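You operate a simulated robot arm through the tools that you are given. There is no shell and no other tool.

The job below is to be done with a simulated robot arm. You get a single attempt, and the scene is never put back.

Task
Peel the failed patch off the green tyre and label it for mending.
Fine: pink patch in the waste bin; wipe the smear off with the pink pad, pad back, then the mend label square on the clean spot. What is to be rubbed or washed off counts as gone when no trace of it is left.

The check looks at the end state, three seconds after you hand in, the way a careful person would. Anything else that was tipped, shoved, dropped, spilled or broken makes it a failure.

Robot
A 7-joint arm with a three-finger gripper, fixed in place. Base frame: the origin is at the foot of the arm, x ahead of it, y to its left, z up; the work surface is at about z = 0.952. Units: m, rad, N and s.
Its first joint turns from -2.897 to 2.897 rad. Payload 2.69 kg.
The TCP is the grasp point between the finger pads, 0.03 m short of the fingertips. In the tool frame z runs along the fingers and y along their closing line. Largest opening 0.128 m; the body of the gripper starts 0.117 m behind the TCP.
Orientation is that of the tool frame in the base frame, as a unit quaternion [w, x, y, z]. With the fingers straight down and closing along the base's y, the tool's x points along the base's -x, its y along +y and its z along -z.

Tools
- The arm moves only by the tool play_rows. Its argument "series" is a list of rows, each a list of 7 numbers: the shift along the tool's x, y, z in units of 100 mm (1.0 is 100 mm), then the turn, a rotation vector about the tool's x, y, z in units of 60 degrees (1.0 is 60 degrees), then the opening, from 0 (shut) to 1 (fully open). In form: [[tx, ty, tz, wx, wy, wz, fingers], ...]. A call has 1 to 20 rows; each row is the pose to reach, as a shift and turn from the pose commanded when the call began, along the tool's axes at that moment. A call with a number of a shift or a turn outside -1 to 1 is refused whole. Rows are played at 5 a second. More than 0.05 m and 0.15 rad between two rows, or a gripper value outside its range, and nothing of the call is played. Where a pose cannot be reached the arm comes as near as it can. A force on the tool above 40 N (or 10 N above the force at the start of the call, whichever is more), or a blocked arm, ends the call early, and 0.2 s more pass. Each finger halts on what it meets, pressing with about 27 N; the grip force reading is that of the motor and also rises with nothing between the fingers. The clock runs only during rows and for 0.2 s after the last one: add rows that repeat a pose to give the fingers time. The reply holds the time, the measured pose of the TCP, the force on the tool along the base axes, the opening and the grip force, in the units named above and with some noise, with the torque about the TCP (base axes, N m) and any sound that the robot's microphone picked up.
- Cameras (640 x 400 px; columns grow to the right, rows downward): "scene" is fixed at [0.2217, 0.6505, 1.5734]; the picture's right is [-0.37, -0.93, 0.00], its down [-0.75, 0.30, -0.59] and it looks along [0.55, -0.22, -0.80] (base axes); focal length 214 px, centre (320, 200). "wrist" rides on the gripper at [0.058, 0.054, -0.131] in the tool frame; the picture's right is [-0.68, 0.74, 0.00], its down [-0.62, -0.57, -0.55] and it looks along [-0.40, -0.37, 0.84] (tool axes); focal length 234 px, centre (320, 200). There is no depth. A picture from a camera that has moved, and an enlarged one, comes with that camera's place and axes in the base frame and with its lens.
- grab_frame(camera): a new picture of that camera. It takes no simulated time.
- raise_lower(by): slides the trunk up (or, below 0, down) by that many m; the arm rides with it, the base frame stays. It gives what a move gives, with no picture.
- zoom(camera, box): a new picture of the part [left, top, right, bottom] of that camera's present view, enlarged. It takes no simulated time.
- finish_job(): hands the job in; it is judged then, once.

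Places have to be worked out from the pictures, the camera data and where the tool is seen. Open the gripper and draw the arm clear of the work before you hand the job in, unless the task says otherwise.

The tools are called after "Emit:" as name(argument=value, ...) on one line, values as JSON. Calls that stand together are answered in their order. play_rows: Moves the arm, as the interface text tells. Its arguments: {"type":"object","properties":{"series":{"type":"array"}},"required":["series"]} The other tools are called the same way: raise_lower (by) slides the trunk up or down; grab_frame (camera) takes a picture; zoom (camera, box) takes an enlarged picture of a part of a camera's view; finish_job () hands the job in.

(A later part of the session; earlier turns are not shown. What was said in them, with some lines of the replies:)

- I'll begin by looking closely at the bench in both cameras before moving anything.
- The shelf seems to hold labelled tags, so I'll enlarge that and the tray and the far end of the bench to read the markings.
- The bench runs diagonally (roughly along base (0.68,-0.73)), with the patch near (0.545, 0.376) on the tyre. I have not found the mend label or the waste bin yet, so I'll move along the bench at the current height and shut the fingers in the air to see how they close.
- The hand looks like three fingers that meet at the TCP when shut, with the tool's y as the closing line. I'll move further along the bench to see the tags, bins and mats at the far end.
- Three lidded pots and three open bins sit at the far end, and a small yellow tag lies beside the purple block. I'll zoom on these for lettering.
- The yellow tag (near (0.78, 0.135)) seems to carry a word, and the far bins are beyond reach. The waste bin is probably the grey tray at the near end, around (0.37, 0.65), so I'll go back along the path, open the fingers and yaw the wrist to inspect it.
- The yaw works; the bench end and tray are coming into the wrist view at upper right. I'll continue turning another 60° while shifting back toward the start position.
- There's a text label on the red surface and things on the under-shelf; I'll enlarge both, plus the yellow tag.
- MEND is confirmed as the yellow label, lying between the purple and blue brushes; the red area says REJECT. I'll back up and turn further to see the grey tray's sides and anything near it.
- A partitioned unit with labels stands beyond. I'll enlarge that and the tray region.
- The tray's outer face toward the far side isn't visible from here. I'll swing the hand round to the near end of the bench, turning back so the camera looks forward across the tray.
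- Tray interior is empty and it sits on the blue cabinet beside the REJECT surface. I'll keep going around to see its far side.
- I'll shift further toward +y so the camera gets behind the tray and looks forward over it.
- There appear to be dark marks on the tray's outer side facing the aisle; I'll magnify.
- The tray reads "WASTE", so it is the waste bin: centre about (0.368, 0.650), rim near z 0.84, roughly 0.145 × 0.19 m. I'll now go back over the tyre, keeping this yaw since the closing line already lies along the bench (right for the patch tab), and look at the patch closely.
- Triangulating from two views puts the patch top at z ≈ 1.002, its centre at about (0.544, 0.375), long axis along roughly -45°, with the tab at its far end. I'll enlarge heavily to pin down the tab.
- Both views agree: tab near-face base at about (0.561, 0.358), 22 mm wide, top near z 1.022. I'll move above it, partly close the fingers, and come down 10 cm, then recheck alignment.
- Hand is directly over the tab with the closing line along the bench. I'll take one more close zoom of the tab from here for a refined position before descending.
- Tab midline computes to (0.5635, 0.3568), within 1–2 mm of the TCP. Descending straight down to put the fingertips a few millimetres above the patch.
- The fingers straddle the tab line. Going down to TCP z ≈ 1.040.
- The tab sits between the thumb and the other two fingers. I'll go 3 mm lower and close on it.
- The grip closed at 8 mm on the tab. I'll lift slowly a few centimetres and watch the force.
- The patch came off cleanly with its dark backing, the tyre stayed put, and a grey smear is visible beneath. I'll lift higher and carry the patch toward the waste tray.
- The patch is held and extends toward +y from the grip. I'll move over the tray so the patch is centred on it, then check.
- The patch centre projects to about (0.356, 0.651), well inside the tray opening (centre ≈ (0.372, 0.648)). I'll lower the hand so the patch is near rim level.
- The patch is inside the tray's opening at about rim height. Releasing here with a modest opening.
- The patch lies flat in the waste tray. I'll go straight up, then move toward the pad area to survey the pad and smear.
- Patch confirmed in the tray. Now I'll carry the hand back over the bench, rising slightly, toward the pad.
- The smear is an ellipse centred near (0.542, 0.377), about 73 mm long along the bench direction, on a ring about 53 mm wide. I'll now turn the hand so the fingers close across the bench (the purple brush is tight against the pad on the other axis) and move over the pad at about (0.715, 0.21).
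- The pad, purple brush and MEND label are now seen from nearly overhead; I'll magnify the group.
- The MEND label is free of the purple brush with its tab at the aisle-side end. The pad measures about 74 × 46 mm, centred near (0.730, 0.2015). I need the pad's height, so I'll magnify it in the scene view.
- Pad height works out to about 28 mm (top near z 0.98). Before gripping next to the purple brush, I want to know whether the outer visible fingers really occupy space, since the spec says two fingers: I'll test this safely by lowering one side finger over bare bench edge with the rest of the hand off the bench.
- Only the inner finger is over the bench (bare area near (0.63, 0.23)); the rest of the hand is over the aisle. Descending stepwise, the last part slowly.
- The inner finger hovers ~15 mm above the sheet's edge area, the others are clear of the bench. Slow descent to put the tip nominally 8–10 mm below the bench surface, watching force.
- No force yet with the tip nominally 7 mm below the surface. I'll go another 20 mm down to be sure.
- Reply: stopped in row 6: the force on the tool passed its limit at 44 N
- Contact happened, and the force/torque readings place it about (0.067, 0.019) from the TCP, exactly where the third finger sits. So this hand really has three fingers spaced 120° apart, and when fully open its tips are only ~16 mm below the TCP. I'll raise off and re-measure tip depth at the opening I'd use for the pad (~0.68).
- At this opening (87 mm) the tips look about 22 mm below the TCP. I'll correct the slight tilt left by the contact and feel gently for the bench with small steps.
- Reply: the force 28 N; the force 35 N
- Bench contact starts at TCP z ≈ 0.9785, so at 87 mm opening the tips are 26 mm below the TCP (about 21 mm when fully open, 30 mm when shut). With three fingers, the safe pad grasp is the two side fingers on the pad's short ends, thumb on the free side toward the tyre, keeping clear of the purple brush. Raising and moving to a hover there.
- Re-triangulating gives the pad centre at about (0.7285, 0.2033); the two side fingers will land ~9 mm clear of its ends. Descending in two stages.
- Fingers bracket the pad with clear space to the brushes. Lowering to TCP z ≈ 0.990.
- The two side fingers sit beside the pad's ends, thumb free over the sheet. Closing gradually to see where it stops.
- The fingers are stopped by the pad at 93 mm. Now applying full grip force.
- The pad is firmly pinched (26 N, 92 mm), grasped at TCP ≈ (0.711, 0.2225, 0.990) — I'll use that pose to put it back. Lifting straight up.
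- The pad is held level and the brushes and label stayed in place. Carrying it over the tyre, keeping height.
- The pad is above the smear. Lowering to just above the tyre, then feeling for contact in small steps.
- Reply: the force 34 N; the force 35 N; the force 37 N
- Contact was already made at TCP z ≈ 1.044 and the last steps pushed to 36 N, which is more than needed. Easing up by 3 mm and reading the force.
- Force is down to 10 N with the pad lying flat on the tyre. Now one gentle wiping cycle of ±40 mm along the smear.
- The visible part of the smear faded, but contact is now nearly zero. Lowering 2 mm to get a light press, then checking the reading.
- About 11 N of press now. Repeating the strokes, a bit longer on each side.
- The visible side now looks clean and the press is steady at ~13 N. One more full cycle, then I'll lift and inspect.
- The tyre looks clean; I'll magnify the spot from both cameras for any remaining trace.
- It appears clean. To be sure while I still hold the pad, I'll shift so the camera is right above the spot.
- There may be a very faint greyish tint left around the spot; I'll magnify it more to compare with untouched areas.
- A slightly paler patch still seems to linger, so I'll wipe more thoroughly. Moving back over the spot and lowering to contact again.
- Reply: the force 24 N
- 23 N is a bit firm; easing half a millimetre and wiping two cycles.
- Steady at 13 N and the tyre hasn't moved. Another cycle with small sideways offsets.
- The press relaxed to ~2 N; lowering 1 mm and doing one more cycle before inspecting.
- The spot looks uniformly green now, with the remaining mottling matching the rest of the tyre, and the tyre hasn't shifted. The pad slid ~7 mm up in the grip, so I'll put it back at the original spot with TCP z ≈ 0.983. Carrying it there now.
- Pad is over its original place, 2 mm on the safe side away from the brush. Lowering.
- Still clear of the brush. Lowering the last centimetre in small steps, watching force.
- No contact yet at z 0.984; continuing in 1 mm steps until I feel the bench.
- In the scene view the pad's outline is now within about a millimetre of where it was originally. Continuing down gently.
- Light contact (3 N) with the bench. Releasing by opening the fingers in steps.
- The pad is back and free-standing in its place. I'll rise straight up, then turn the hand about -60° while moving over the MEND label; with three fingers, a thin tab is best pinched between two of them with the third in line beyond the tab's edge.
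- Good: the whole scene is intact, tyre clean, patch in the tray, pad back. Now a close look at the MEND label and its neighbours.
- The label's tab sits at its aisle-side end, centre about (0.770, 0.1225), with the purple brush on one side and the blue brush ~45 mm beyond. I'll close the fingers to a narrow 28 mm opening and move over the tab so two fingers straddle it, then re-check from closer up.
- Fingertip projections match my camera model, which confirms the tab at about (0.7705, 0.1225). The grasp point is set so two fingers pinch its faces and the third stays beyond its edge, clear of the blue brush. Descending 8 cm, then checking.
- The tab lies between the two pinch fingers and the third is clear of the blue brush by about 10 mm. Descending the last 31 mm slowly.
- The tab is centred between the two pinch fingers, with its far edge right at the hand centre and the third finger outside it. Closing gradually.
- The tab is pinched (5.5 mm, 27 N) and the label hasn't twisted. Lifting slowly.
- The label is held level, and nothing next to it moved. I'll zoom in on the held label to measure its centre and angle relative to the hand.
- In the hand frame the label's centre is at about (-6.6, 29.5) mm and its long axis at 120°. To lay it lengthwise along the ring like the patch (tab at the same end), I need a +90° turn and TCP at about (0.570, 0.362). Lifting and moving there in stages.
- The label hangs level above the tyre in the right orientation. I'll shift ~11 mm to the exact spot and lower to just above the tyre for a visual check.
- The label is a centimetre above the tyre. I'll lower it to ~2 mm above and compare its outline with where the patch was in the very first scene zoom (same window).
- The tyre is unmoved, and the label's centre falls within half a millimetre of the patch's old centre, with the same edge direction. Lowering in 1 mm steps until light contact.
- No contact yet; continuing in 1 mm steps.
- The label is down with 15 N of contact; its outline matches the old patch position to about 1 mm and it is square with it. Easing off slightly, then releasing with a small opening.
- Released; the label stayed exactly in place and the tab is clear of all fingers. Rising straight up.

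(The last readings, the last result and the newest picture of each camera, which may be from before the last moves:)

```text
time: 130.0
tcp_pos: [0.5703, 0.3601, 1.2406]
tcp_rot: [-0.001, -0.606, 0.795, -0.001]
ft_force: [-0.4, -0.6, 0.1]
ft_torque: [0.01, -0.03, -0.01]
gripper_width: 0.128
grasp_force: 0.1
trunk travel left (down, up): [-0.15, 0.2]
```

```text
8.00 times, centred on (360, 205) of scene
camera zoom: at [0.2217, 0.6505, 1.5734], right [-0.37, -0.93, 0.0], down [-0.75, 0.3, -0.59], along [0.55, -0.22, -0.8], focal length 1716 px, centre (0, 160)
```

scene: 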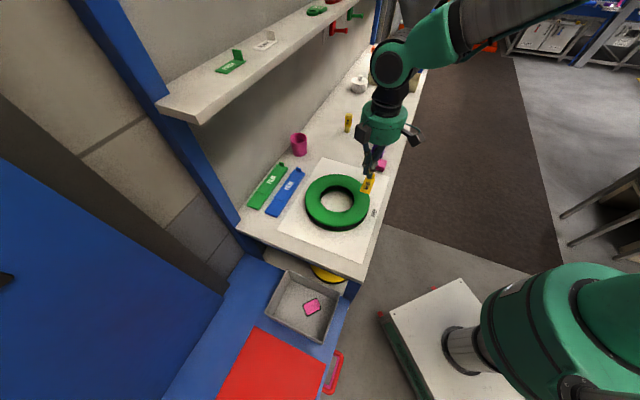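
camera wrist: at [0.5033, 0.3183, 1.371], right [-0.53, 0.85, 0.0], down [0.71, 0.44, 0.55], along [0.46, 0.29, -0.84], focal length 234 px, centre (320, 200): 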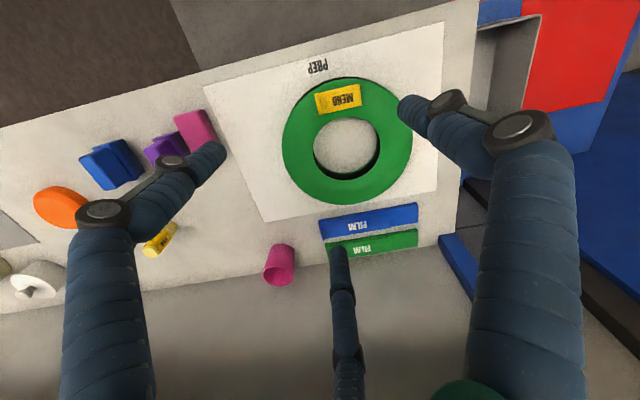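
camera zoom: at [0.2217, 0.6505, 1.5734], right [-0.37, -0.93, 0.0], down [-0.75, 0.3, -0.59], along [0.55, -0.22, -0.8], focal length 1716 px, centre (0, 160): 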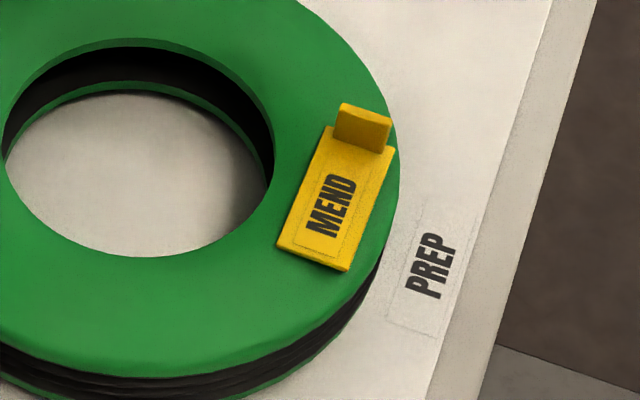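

The label sits neatly on the spot. I'll check for any smear trace around it, and compare the pad and other objects with their starting appearance.

Emit:
zoom(camera="wrist", box=[280, 70, 400, 150])

Emit:
zoom(camera="scene", box=[350, 110, 410, 180])

Emit:
zoom(camera="wrist", box=[70, 90, 250, 260])

Emit:
zoom(camera="scene", box=[250, 240, 370, 340])

```text
5.00 times, centred on (340, 110) of wrist
camera zoom: at [0.5033, 0.3183, 1.371], right [-0.53, 0.85, 0.0], down [0.71, 0.44, 0.55], along [0.46, 0.29, -0.84], focal length 1171 px, centre (220, 650)
```

zoom: 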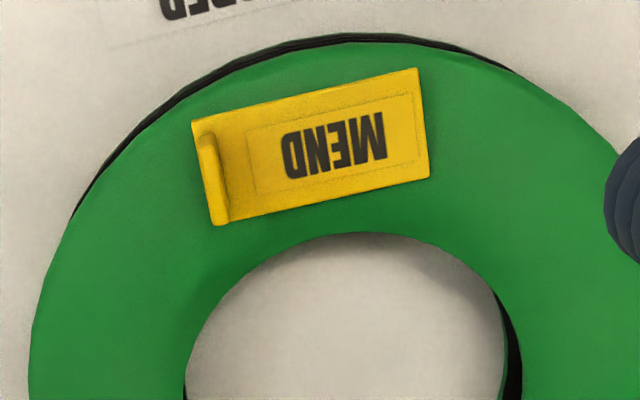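

```text
5.71 times, centred on (380, 145) of scene
camera zoom: at [0.2217, 0.6505, 1.5734], right [-0.37, -0.93, 0.0], down [-0.75, 0.3, -0.59], along [0.55, -0.22, -0.8], focal length 1226 px, centre (-23, 514)
```

zoom: 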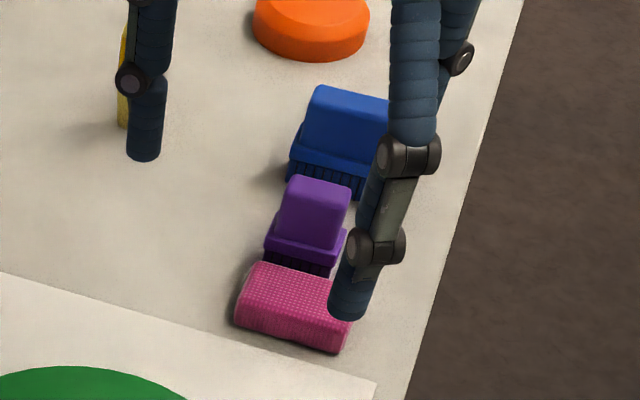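

```text
2.35 times, centred on (160, 175) of wrist
camera zoom: at [0.5033, 0.3183, 1.371], right [-0.53, 0.85, 0.0], down [0.71, 0.44, 0.55], along [0.46, 0.29, -0.84], focal length 551 px, centre (696, 259)
```

zoom: 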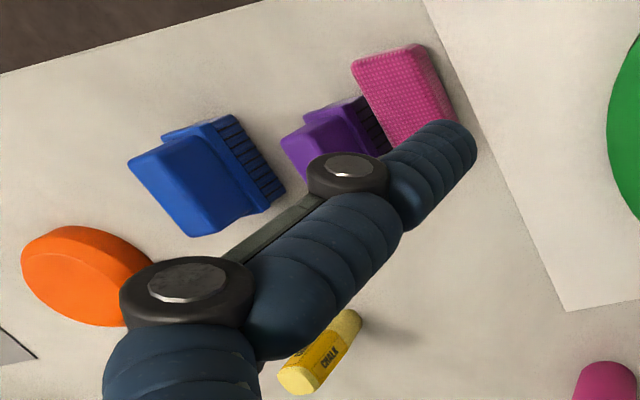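

```text
4.00 times, centred on (310, 290) of scene
camera zoom: at [0.2217, 0.6505, 1.5734], right [-0.37, -0.93, 0.0], down [-0.75, 0.3, -0.59], along [0.55, -0.22, -0.8], focal length 858 px, centre (360, -160)
```

zoom: 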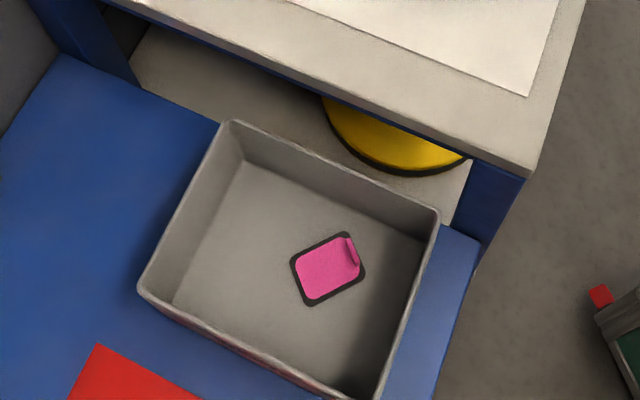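

Everything looks right: label square, no smear trace, patch in the tray, pad back within a few millimetres, brushes untouched. Now I'll draw the arm back and up over the aisle, with the gripper open, clear of the work.

Emit:
play_rows(series=[[0, 0, -0.3, 0, 0, 0, 1], [0.25, 0.17, -0.4, 0, 0, 0, 1], [0.5, 0.34, -0.5, 0, 0, 0, 1], [0.76, 0.51, -0.5, 0, 0, 0, 1]])

Emit:
play_rows(series=[[0.25, 0.17, 0, 0, 0, 0, 1], [0.5, 0.34, 0, 0, 0, 0, 1], [0.76, 0.51, 0, 0, 0, 0, 1]])

Emit:
grab_frame(camera="scene")

Emit:
zoom(camera="scene", box=[230, 80, 430, 280])

Emit:
zoom(camera="scene", box=[350, 110, 410, 180])

Emit:
grab_frame(camera="wrist")

```text
time: 131.0
tcp_pos: [0.4998, 0.3022, 1.2926]
tcp_rot: [-0.001, -0.606, 0.796, 0.0]
ft_force: [0.5, 0.6, -0.1]
ft_torque: [0.0, 0.0, 0.02]
gripper_width: 0.1277
grasp_force: 0.1
trunk travel left (down, up): [-0.15, 0.2]
```

```text
time: 131.8
tcp_pos: [0.431, 0.2416, 1.2913]
tcp_rot: [0.0, -0.606, 0.796, 0.0]
ft_force: [0.0, 0.3, -0.3]
ft_torque: [0.0, 0.04, 0.0]
gripper_width: 0.1277
grasp_force: 0.1
trunk travel left (down, up): [-0.15, 0.2]
```

```text
taken
```

scene: 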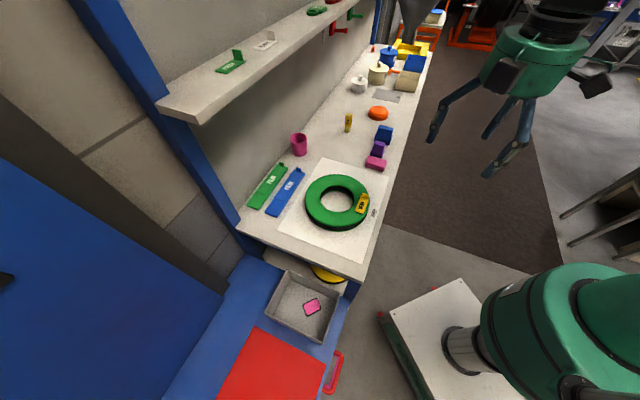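

```text
2.00 times, centred on (330, 180) of scene
camera zoom: at [0.2217, 0.6505, 1.5734], right [-0.37, -0.93, 0.0], down [-0.75, 0.3, -0.59], along [0.55, -0.22, -0.8], focal length 429 px, centre (300, 240)
```

zoom: 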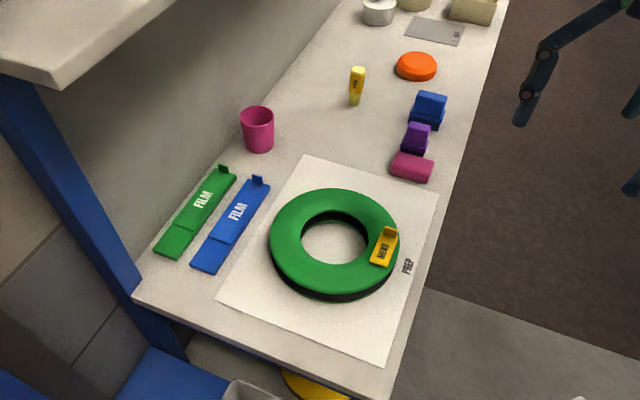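

```text
5.71 times, centred on (380, 145) of scene
camera zoom: at [0.2217, 0.6505, 1.5734], right [-0.37, -0.93, 0.0], down [-0.75, 0.3, -0.59], along [0.55, -0.22, -0.8], focal length 1226 px, centre (-23, 514)
```

zoom: 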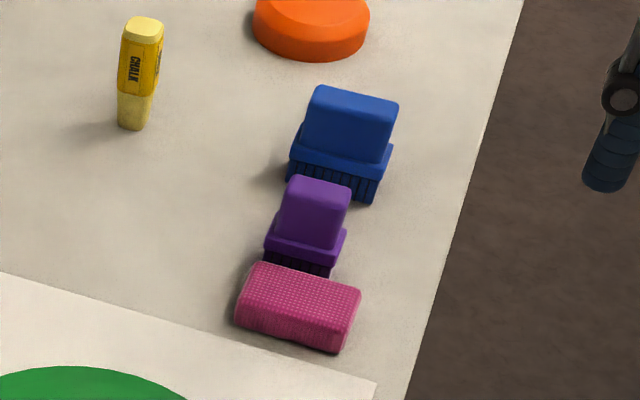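

```text
taken
camera wrist: at [0.3655, 0.1995, 1.4219], right [-0.53, 0.85, 0.0], down [0.71, 0.44, 0.55], along [0.46, 0.29, -0.84], focal length 234 px, centre (320, 200)
```

wrist: 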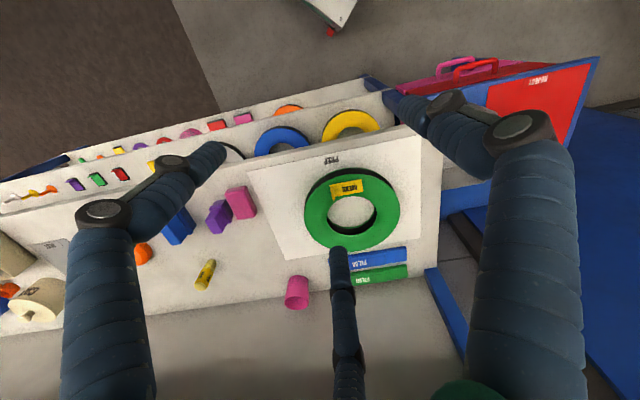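

The end state matches the task. The patch is in the WASTE tray, the smear is gone, and the MEND label is square on the clean spot. The pad is back within a few millimetres, nothing else moved, and the arm is clear with the gripper open. Handing in.

Emit:
finish_job()

```text
The job is handed in.
```

I peeled the failed patch off the green tyre and fixed the MEND label in its place, and the job is handed in. I haven't seen the check's result.

- **Patch:** it came off whole, with its dark backing, and lies flat in the grey tray marked WASTE.
- **Smear:** I wiped it with the pink pad in several passes. The last close-ups showed no trace I could tell from the tyre's own mottling.
- **Pad:** it is back beside the purple brush, within a few millimetres of where it started.
- **Label:** it sits square on the clean spot, within about 1 mm of the patch's old centre. It lies along the ring, with its tab at the same end as the patch's was.
- **Everything else:** the tyre, both brushes, the FILM pieces, the chalk and the cup look unmoved in the final pictures. The arm is back over the aisle with the gripper open.

**Gripper:** it has three working fingers, not two as described. I found this by lowering one finger onto the bench edge on purpose, which stopped the arm at 44 N and did no visible harm.
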